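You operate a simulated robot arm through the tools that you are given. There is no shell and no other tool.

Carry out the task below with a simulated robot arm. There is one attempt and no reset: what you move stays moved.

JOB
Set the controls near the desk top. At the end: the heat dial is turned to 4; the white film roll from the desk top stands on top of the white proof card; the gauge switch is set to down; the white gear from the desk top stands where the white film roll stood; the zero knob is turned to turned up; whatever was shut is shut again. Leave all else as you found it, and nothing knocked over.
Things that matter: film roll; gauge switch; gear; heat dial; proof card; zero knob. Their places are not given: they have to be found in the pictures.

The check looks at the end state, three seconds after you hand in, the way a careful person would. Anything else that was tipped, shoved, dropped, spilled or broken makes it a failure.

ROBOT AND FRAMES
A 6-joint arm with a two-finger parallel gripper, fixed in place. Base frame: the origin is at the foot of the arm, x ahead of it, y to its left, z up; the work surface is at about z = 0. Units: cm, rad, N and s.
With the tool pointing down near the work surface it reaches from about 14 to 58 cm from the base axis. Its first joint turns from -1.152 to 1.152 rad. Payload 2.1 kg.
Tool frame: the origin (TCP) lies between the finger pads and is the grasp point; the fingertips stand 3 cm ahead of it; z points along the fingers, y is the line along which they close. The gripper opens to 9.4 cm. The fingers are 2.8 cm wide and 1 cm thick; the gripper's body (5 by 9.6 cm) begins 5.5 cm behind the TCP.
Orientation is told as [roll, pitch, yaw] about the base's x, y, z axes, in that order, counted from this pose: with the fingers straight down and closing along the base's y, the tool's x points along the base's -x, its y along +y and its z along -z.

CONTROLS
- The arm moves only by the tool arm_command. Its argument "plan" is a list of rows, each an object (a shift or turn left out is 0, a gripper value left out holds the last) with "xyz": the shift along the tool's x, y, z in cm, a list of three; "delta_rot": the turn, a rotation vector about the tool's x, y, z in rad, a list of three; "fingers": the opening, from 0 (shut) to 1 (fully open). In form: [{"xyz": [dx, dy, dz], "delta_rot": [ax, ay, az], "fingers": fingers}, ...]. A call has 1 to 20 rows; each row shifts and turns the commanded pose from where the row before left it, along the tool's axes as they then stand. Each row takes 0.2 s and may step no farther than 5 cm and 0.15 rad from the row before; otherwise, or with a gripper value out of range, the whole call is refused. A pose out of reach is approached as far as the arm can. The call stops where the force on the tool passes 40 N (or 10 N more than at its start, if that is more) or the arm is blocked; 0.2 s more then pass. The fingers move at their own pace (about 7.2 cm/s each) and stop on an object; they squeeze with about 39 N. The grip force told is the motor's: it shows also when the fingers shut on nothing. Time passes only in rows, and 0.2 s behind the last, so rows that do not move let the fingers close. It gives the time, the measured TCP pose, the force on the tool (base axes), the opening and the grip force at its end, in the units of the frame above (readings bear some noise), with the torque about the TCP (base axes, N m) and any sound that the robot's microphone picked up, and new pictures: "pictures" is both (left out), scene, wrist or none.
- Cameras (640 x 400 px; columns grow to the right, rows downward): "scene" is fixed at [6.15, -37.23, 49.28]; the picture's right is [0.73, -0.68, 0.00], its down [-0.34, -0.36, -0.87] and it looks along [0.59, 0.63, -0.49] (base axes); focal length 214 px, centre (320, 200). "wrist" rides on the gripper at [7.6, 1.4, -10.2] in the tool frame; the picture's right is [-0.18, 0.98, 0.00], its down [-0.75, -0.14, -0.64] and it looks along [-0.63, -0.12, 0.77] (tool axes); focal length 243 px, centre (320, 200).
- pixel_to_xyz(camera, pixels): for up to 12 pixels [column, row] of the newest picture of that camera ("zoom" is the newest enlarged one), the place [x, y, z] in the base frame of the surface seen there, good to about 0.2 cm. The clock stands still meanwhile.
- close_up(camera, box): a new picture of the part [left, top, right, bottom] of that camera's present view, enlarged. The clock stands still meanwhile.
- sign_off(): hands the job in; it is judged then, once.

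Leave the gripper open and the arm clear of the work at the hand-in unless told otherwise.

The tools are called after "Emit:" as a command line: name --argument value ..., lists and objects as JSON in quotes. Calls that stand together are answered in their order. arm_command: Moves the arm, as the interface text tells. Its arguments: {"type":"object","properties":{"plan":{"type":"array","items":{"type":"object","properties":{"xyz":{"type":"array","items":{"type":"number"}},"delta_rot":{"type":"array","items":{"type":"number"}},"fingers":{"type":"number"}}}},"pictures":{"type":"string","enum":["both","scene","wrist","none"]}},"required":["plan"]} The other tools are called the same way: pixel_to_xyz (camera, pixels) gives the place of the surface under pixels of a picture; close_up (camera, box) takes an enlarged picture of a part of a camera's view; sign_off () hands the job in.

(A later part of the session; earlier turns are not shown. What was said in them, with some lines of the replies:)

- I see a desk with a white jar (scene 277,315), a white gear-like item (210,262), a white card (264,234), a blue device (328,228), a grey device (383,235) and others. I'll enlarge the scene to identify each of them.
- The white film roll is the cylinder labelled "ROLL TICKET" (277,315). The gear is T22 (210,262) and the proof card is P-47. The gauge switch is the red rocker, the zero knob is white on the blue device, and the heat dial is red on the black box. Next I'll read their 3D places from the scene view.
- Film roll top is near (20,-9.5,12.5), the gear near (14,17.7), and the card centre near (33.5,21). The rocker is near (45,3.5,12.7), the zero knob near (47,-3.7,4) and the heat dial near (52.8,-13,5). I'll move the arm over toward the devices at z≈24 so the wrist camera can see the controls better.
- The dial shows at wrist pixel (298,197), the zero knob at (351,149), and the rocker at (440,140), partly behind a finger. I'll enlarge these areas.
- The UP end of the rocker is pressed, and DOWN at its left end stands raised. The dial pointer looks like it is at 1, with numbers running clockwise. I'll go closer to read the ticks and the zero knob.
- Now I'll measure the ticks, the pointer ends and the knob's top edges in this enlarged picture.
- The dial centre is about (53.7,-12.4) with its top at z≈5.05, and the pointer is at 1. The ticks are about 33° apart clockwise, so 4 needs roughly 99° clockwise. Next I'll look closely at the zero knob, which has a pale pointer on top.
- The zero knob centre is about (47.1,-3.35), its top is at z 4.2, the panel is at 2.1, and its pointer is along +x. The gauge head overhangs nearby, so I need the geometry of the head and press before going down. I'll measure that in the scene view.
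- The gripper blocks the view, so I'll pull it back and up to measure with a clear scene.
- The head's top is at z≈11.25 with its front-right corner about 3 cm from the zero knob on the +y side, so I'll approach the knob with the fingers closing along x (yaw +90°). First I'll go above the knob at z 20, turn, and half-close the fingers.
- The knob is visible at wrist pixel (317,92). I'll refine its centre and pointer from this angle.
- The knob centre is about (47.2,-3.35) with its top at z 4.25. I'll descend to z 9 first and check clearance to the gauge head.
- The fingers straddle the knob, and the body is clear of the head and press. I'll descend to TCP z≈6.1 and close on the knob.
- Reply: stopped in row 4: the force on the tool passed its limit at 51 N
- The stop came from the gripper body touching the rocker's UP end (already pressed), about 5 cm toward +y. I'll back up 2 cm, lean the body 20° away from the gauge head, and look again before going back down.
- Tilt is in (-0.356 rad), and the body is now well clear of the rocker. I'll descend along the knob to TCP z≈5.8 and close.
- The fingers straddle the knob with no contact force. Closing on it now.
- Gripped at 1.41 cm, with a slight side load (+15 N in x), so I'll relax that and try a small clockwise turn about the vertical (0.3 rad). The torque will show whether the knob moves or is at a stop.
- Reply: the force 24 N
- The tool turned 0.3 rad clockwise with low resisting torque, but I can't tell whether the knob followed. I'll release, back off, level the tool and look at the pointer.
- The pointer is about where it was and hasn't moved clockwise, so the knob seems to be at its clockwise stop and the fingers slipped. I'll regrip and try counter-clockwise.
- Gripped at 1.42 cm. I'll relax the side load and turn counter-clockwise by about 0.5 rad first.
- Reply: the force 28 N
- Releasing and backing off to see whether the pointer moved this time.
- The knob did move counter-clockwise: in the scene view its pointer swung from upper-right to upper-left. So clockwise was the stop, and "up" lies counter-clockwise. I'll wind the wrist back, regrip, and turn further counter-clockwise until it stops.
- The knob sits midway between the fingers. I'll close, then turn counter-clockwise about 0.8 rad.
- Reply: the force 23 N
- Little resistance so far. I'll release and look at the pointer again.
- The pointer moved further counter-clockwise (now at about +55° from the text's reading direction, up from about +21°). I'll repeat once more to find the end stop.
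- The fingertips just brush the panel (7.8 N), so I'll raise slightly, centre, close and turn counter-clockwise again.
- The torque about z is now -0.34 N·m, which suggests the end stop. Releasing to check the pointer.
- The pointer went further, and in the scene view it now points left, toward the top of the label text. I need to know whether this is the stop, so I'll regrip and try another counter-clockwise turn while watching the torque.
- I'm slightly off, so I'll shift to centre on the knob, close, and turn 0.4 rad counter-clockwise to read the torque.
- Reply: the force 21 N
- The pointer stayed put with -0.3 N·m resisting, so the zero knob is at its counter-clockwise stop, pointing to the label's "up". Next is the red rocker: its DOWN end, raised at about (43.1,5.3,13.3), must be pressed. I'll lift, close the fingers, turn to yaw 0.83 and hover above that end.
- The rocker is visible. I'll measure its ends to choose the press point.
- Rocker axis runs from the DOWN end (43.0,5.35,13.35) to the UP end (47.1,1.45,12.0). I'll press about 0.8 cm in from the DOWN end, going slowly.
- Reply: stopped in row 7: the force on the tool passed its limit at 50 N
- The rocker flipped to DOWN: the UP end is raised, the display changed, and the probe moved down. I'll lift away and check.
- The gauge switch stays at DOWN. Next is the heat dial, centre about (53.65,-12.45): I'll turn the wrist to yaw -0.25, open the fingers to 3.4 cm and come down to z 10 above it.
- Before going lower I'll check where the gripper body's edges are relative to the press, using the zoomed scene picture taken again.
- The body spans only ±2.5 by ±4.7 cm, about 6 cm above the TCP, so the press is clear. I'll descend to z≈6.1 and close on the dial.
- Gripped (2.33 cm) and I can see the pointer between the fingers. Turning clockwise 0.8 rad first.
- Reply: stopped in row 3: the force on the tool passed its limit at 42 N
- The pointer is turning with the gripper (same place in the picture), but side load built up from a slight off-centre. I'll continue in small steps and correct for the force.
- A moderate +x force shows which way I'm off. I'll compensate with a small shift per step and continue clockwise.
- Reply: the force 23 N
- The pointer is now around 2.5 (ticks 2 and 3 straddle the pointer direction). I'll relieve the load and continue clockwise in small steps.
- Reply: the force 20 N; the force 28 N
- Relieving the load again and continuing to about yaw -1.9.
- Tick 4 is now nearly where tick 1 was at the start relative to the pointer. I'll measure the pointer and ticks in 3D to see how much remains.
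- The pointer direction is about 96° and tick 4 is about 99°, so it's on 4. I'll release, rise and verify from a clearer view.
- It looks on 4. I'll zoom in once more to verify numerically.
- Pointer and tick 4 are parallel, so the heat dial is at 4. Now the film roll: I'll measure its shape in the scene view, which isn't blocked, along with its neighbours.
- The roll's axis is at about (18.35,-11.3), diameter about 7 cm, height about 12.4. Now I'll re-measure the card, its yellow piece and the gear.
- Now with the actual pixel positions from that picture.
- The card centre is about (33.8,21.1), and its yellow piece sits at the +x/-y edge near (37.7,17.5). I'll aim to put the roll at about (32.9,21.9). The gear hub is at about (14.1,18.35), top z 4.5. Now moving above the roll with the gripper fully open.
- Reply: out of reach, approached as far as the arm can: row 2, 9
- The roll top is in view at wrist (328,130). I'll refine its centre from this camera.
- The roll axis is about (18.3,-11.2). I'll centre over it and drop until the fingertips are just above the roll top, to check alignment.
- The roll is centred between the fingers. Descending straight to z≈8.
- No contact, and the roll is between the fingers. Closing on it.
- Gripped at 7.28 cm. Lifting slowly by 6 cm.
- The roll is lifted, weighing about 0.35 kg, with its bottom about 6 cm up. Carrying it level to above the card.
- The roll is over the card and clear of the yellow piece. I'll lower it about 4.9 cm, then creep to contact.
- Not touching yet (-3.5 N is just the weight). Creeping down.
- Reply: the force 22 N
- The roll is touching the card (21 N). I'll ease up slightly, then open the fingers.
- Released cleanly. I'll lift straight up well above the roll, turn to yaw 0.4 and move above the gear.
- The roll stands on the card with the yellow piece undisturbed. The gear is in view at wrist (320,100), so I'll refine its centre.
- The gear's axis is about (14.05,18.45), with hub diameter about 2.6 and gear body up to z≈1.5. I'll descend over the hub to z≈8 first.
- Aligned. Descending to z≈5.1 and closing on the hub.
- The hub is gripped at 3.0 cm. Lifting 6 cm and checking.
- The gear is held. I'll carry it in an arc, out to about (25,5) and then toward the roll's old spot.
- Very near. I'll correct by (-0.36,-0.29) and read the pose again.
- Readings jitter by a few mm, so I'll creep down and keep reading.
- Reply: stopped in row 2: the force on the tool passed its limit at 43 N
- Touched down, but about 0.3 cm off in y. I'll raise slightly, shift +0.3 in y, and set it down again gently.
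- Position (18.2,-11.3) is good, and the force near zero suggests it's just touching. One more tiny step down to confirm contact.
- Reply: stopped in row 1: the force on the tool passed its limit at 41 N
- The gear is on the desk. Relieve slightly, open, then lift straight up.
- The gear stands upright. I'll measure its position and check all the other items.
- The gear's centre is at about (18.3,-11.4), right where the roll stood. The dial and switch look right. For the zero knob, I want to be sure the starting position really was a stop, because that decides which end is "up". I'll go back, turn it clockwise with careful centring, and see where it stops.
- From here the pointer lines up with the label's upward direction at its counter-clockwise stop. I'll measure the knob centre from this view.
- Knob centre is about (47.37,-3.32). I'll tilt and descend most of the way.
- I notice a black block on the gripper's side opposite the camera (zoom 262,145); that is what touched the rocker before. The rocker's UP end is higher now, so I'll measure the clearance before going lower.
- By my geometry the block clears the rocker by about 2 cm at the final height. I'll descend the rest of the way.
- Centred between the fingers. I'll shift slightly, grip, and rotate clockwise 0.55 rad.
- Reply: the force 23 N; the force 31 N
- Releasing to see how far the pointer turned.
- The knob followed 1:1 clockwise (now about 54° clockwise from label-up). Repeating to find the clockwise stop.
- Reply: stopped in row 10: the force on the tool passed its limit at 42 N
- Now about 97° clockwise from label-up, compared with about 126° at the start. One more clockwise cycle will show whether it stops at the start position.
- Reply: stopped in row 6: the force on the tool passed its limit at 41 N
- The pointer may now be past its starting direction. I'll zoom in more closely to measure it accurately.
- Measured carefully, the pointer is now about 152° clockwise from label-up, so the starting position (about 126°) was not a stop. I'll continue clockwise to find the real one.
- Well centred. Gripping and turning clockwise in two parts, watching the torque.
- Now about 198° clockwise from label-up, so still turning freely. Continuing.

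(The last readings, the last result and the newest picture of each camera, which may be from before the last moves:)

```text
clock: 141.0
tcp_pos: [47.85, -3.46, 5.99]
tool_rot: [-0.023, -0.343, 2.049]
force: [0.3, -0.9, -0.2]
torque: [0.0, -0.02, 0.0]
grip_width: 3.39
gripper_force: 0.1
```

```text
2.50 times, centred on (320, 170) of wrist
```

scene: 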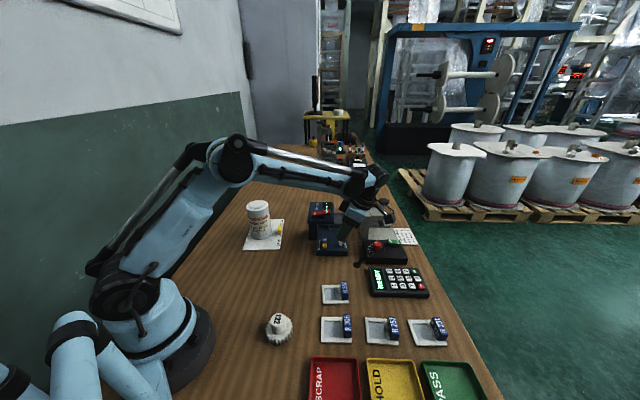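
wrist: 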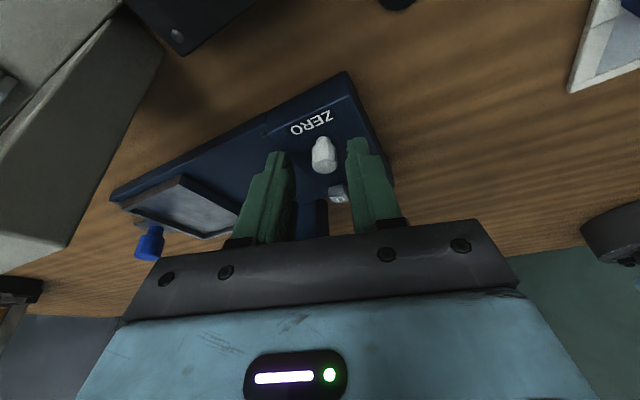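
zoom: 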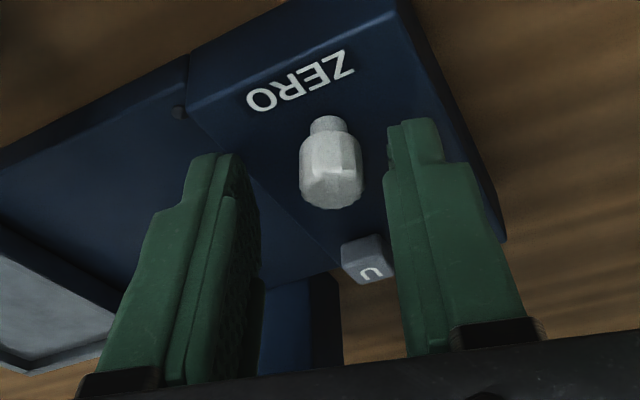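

Slightly off-centre; correcting, then gripping and turning clockwise.

Emit:
arm_command --plan '[{"xyz": [0.36, 0.36, 0.06]}, {"xyz": [0, 0, 0]}, {"fingers": 0.0}, {"fingers": 0.0}, {"fingers": 0.0}, {"xyz": [0, 0.09, 0], "delta_rot": [0.0485, 0, 0.1287]}, {"xyz": [0, 0.09, 0], "delta_rot": [0.0485, 0, 0.1287]}, {"xyz": [0, 0.09, 0], "delta_rot": [0.0485, 0, 0.1287]}]' --pictures "none"

Emit:
arm_command --plan '[{"xyz": [0, 0.09, 0], "delta_rot": [0.0485, 0, 0.1287]}, {"xyz": [0, 0.09, 0], "delta_rot": [0.0485, 0, 0.1287]}, {"xyz": [0, 0.09, 0], "delta_rot": [0.0485, 0, 0.1287]}, {"xyz": [0, 0.09, 0], "delta_rot": [0.0485, 0, 0.1287]}]' --pictures "none"

Emit:
arm_command --plan '[{"fingers": 0.36}, {"fingers": 0.36}, {"xyz": [0, 0, -1.5]}, {"xyz": [0, 0, -2]}, {"xyz": [0, 0, -2]}, {"delta_rot": [0, 0.116, 0]}, {"delta_rot": [0, 0.116, 0]}, {"delta_rot": [0, 0.116, 0]}, {"xyz": [0, 0, -3]}, {"xyz": [0, 0, 0]}]' --pictures "wrist"

Emit:
close_up --camera "wrist" --box '[300, 105, 350, 155]'

Emit:
close_up --camera "scene" --box '[332, 235, 348, 250]'

```text
clock: 142.8
tcp_pos: [47.4, -4.09, 5.88]
tool_rot: [-0.028, -0.35, 1.636]
force: [11.7, 2.7, -16.2]
torque: [-1.32, -0.19, -0.13]
grip_width: 1.46
gripper_force: 44.9
```

```text
clock: 143.8
tcp_pos: [46.95, -3.96, 5.96]
tool_rot: [-0.025, -0.367, 1.086]
force: [-8.3, 0.6, 2.0]
torque: [0.12, 0.34, 0.46]
grip_width: 1.44
gripper_force: 44.7
```

```text
clock: 146.0
tcp_pos: [46.1, -5.6, 14.07]
tool_rot: [-0.029, -0.02, 1.082]
force: [0.4, -0.2, 0.0]
torque: [0.01, -0.01, 0.01]
grip_width: 3.38
gripper_force: 0.1
```

wrist: 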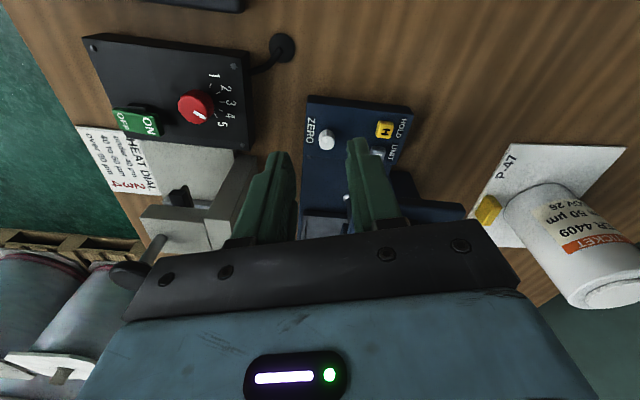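

```text
8.00 times, centred on (325, 130) of wrist
```

zoom: 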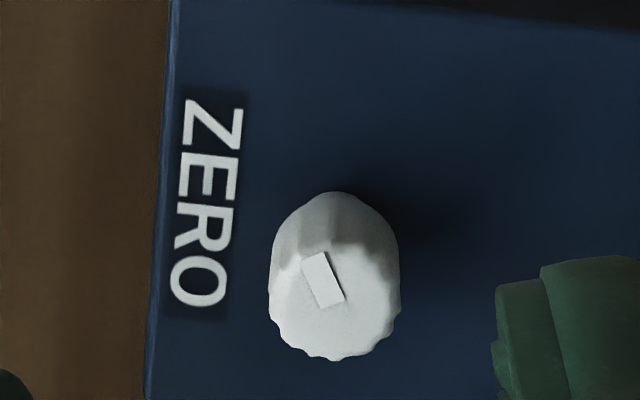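

```text
16.00 times, centred on (340, 242) of scene
```

zoom: 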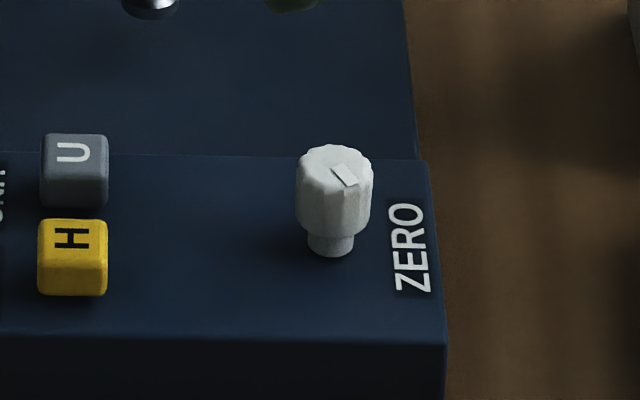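

The pointer is now about 238° clockwise from label-up, and the torque at the end was +0.46 N·m, so this looks like the clockwise stop. The knob therefore began about midway between its two stops, and turning "up" means clockwise, as the dial's numbers also increase clockwise. One more clockwise push will confirm it's at the end.

Emit:
arm_command --plan '[{"delta_rot": [0, 0, -0.137]}, {"delta_rot": [0, 0, -0.137]}, {"delta_rot": [0, 0, -0.137]}, {"delta_rot": [0, 0, -0.137]}, {"delta_rot": [0, 0, -0.137]}, {"delta_rot": [0, 0, -0.137]}, {"delta_rot": [0, 0, -0.137]}, {"delta_rot": [0, -0.115, 0]}, {"delta_rot": [0, -0.115, 0]}, {"delta_rot": [0, -0.115, 0]}, {"xyz": [0.38, -0.425, 1.62]}, {"xyz": [0.38, -0.425, 1.62]}, {"xyz": [0.38, -0.425, 1.62]}, {"xyz": [0.38, -0.425, 1.62]}, {"xyz": [0.38, -0.4, 1.5]}, {"xyz": [0, 0, 0]}]' --pictures "wrist"

Emit:
close_up --camera "wrist" --box '[230, 90, 410, 250]'

```text
clock: 149.4
tcp_pos: [47.56, -4.15, 5.83]
tool_rot: [-0.032, -0.334, 2.049]
force: [0.2, 0.1, 0.6]
torque: [0.0, -0.02, 0.01]
grip_width: 3.39
gripper_force: 0.1
```

wrist: 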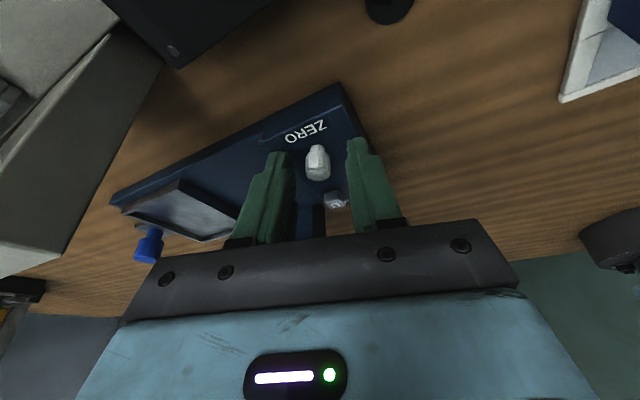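

```text
2.50 times, centred on (320, 170) of wrist
```

zoom: 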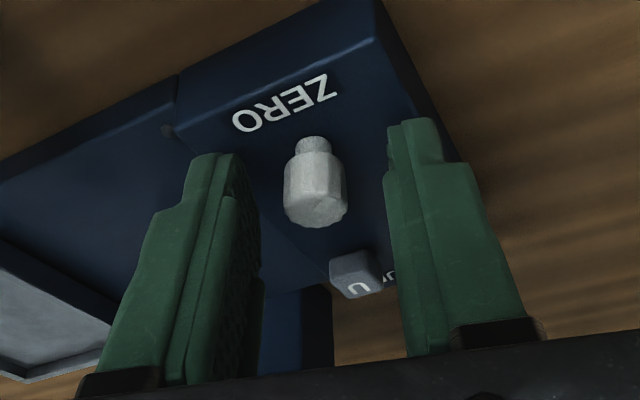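

Emit:
arm_command --plan '[{"fingers": 0.0}, {"fingers": 0.0}, {"fingers": 0.0}, {"xyz": [0, 0.09, 0], "delta_rot": [0.0485, 0, 0.1287]}, {"xyz": [0, 0.09, 0], "delta_rot": [0.0485, 0, 0.1287]}, {"xyz": [0, 0.09, 0], "delta_rot": [0.0485, 0, 0.1287]}]' --pictures "none"

Emit:
arm_command --plan '[{"xyz": [0, 0.09, 0], "delta_rot": [0.0485, 0, 0.1287]}, {"xyz": [0, 0.09, 0], "delta_rot": [0.0485, 0, 0.1287]}]' --pictures "none"

Emit:
arm_command --plan '[{"fingers": 0.36}, {"fingers": 0.36}, {"xyz": [0, 0, -1.5]}, {"xyz": [0, 0, -2]}, {"xyz": [0, 0, -2]}, {"delta_rot": [0, 0.116, 0]}, {"delta_rot": [0, 0.116, 0]}, {"delta_rot": [0, 0.116, 0]}, {"xyz": [0, 0, -3]}, {"xyz": [0, 0, 0]}]' --pictures "wrist"

Emit:
close_up --camera "wrist" --box '[300, 105, 350, 155]'

Emit:
close_up --camera "scene" --box '[332, 235, 348, 250]'

```text
clock: 150.8
tcp_pos: [47.21, -3.85, 5.79]
tool_rot: [-0.045, -0.351, 1.639]
force: [17.1, 8.9, -9.9]
torque: [-0.29, -0.09, 0.15]
grip_width: 1.47
gripper_force: 44.8
```

```text
clock: 151.4
tcp_pos: [47.05, -4.11, 5.93]
tool_rot: [-0.041, -0.36, 1.362]
force: [3.4, 2.9, 0.5]
torque: [-0.26, 0.3, 0.28]
grip_width: 1.45
gripper_force: 45.3
```

```text
clock: 153.6
tcp_pos: [46.65, -5.69, 14.01]
tool_rot: [-0.041, -0.009, 1.351]
force: [-0.2, -1.0, -0.3]
torque: [0.01, -0.01, 0.0]
grip_width: 3.39
gripper_force: 0.1
```

wrist: 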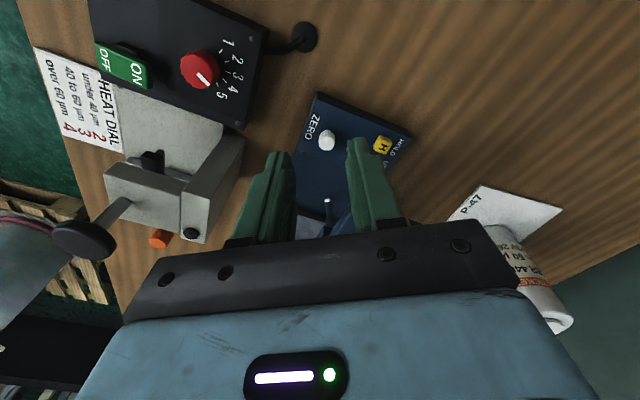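

```text
8.00 times, centred on (325, 130) of wrist
```

zoom: 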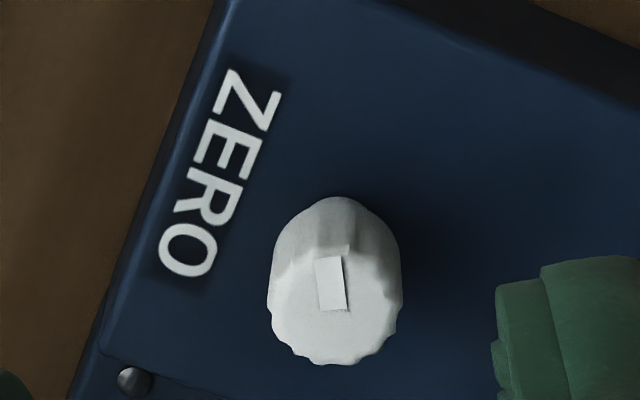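

```text
16.00 times, centred on (340, 242) of scene
```

zoom: 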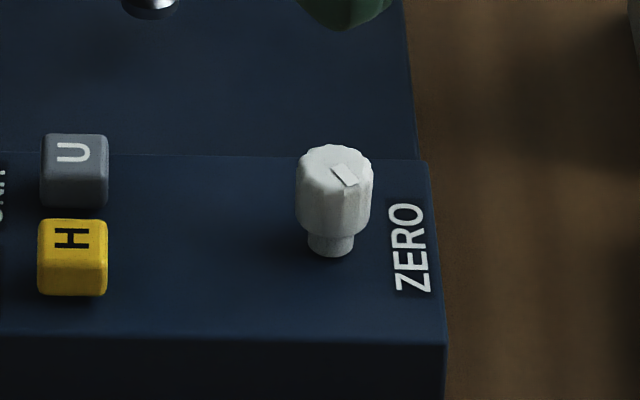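

Same place as before, so the zero knob is at its clockwise stop, turned up by about 120° from its starting position. I'll retreat upward, open the gripper and check the whole scene.

Emit:
arm_command --plan '[{"xyz": [0, 0, -4]}, {"xyz": [0, 0, -4]}, {"xyz": [0, 0, -4]}, {"xyz": [-0.25, 3.24, -2], "fingers": 1.0}, {"xyz": [-0.25, 3.24, -2]}, {"xyz": [-0.25, 3.24, -2]}, {"xyz": [-0.25, 3.24, -2]}, {"xyz": [-0.25, 3.24, -2]}, {"xyz": [-0.25, 3.24, -2]}, {"xyz": [0, 0, 0]}]' --pictures "both"

Emit:
close_up --camera "scene" --box '[230, 180, 430, 280]'

Emit:
close_up --camera "scene" --box '[290, 185, 370, 260]'

Emit:
close_up --camera "scene" --box '[355, 232, 425, 272]'

Emit:
close_up --camera "scene" --box '[180, 190, 480, 400]'

```text
clock: 155.8
tcp_pos: [26.88, 0.05, 37.18]
tool_rot: [-0.043, -0.01, 1.352]
force: [-0.3, 0.2, -0.2]
torque: [0.03, 0.0, 0.01]
grip_width: 9.38
gripper_force: 0.1
```

scene: 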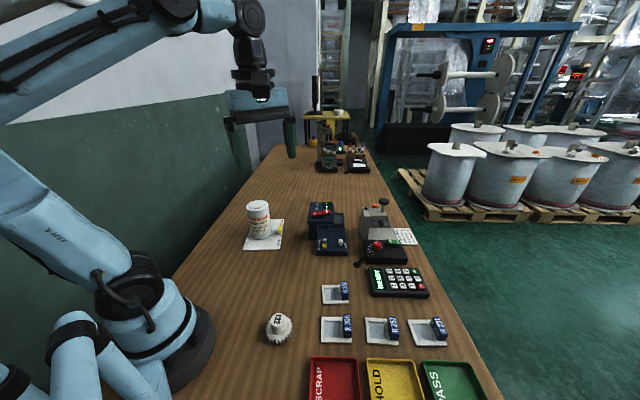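
wrist: 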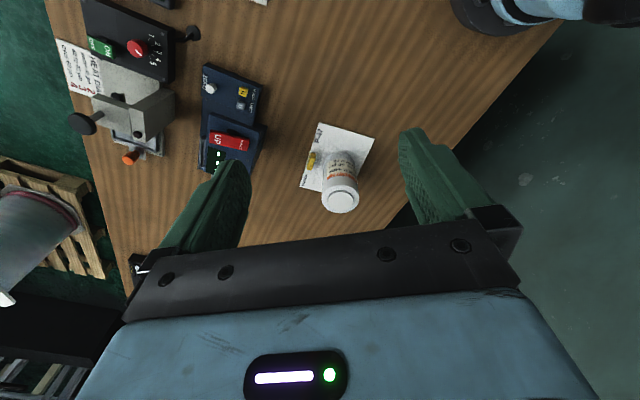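

```text
3.20 times, centred on (330, 230) of scene
```

zoom: 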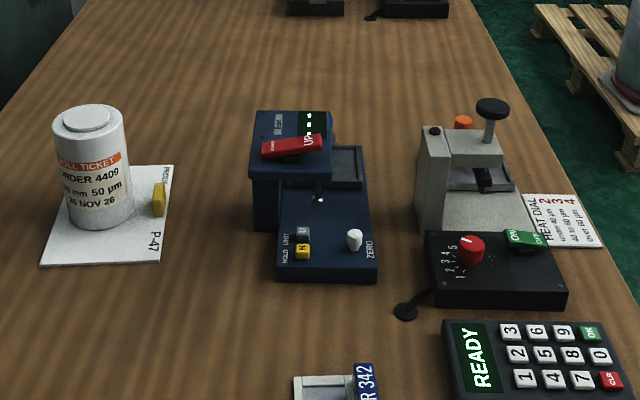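

```text
5.33 times, centred on (330, 222) of scene
```

zoom: 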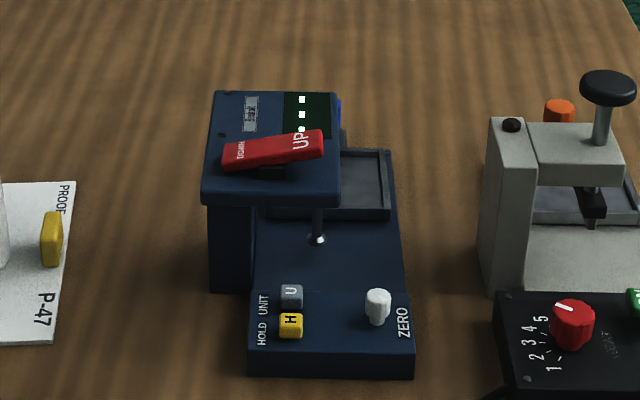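

```text
9.14 times, centred on (390, 252) of scene
```

zoom: 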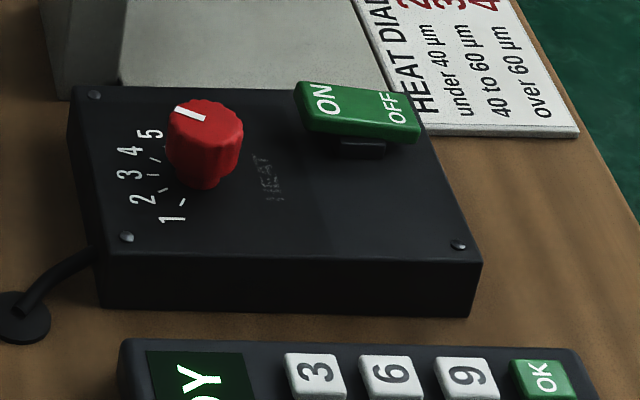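

```text
1.90 times, centred on (330, 295) of scene
```

zoom: 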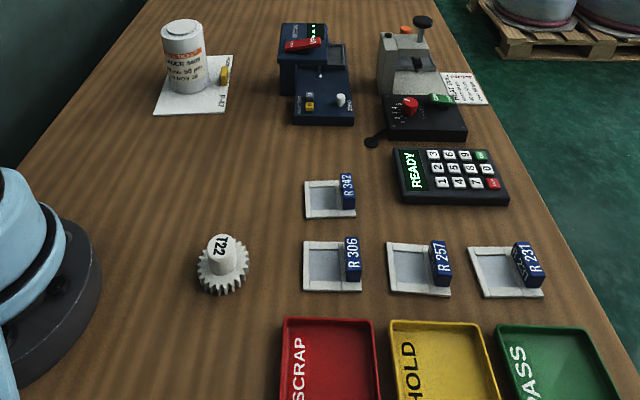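

Everything checks out:
- **Heat dial:** on 4.
- **Gauge switch:** set to DOWN.
- **Zero knob:** turned clockwise (up) to its stop.
- **Film roll:** upright on the proof card.
- **Gear:** upright where the roll stood.

The other objects look untouched and nothing was opened. The arm is clear and the gripper is open, so I'm handing in.

Emit:
sign_off

```text
The job is handed in.
```

I've handed in the job with every item done, but the zero knob's "turned up" direction is my judgement, not something marked on the panel.

| Item | End state |
|---|---|
| Heat dial | Turned from 1 to 4; the pointer lines up with the 4 tick |
| Gauge switch | Set to DOWN; the UP end now stands raised and the display changed |
| Zero knob | Turned clockwise to its stop |
| White film roll | Standing upright on the proof card, clear of the yellow piece |
| White gear | Standing upright where the roll stood, within a few millimetres |

**Zero knob:** it has no markings and started about midway between its two stops, roughly 120° from each. While looking for the stops I first turned it fully counter-clockwise. I then settled on clockwise as "up", since the heat dial's numbers also increase clockwise. If "up" was meant the other way, that item is wrong.

**Gauge switch:** on my first approach to the zero knob, a block on the gripper pressed against the UP end of the switch and the arm stopped at its force limit. That end was already down, and I saw no damage.

I opened nothing, so there was nothing to shut again. In the final pictures nothing else looks moved or knocked over, the gripper is open, and the arm is clear of the work.
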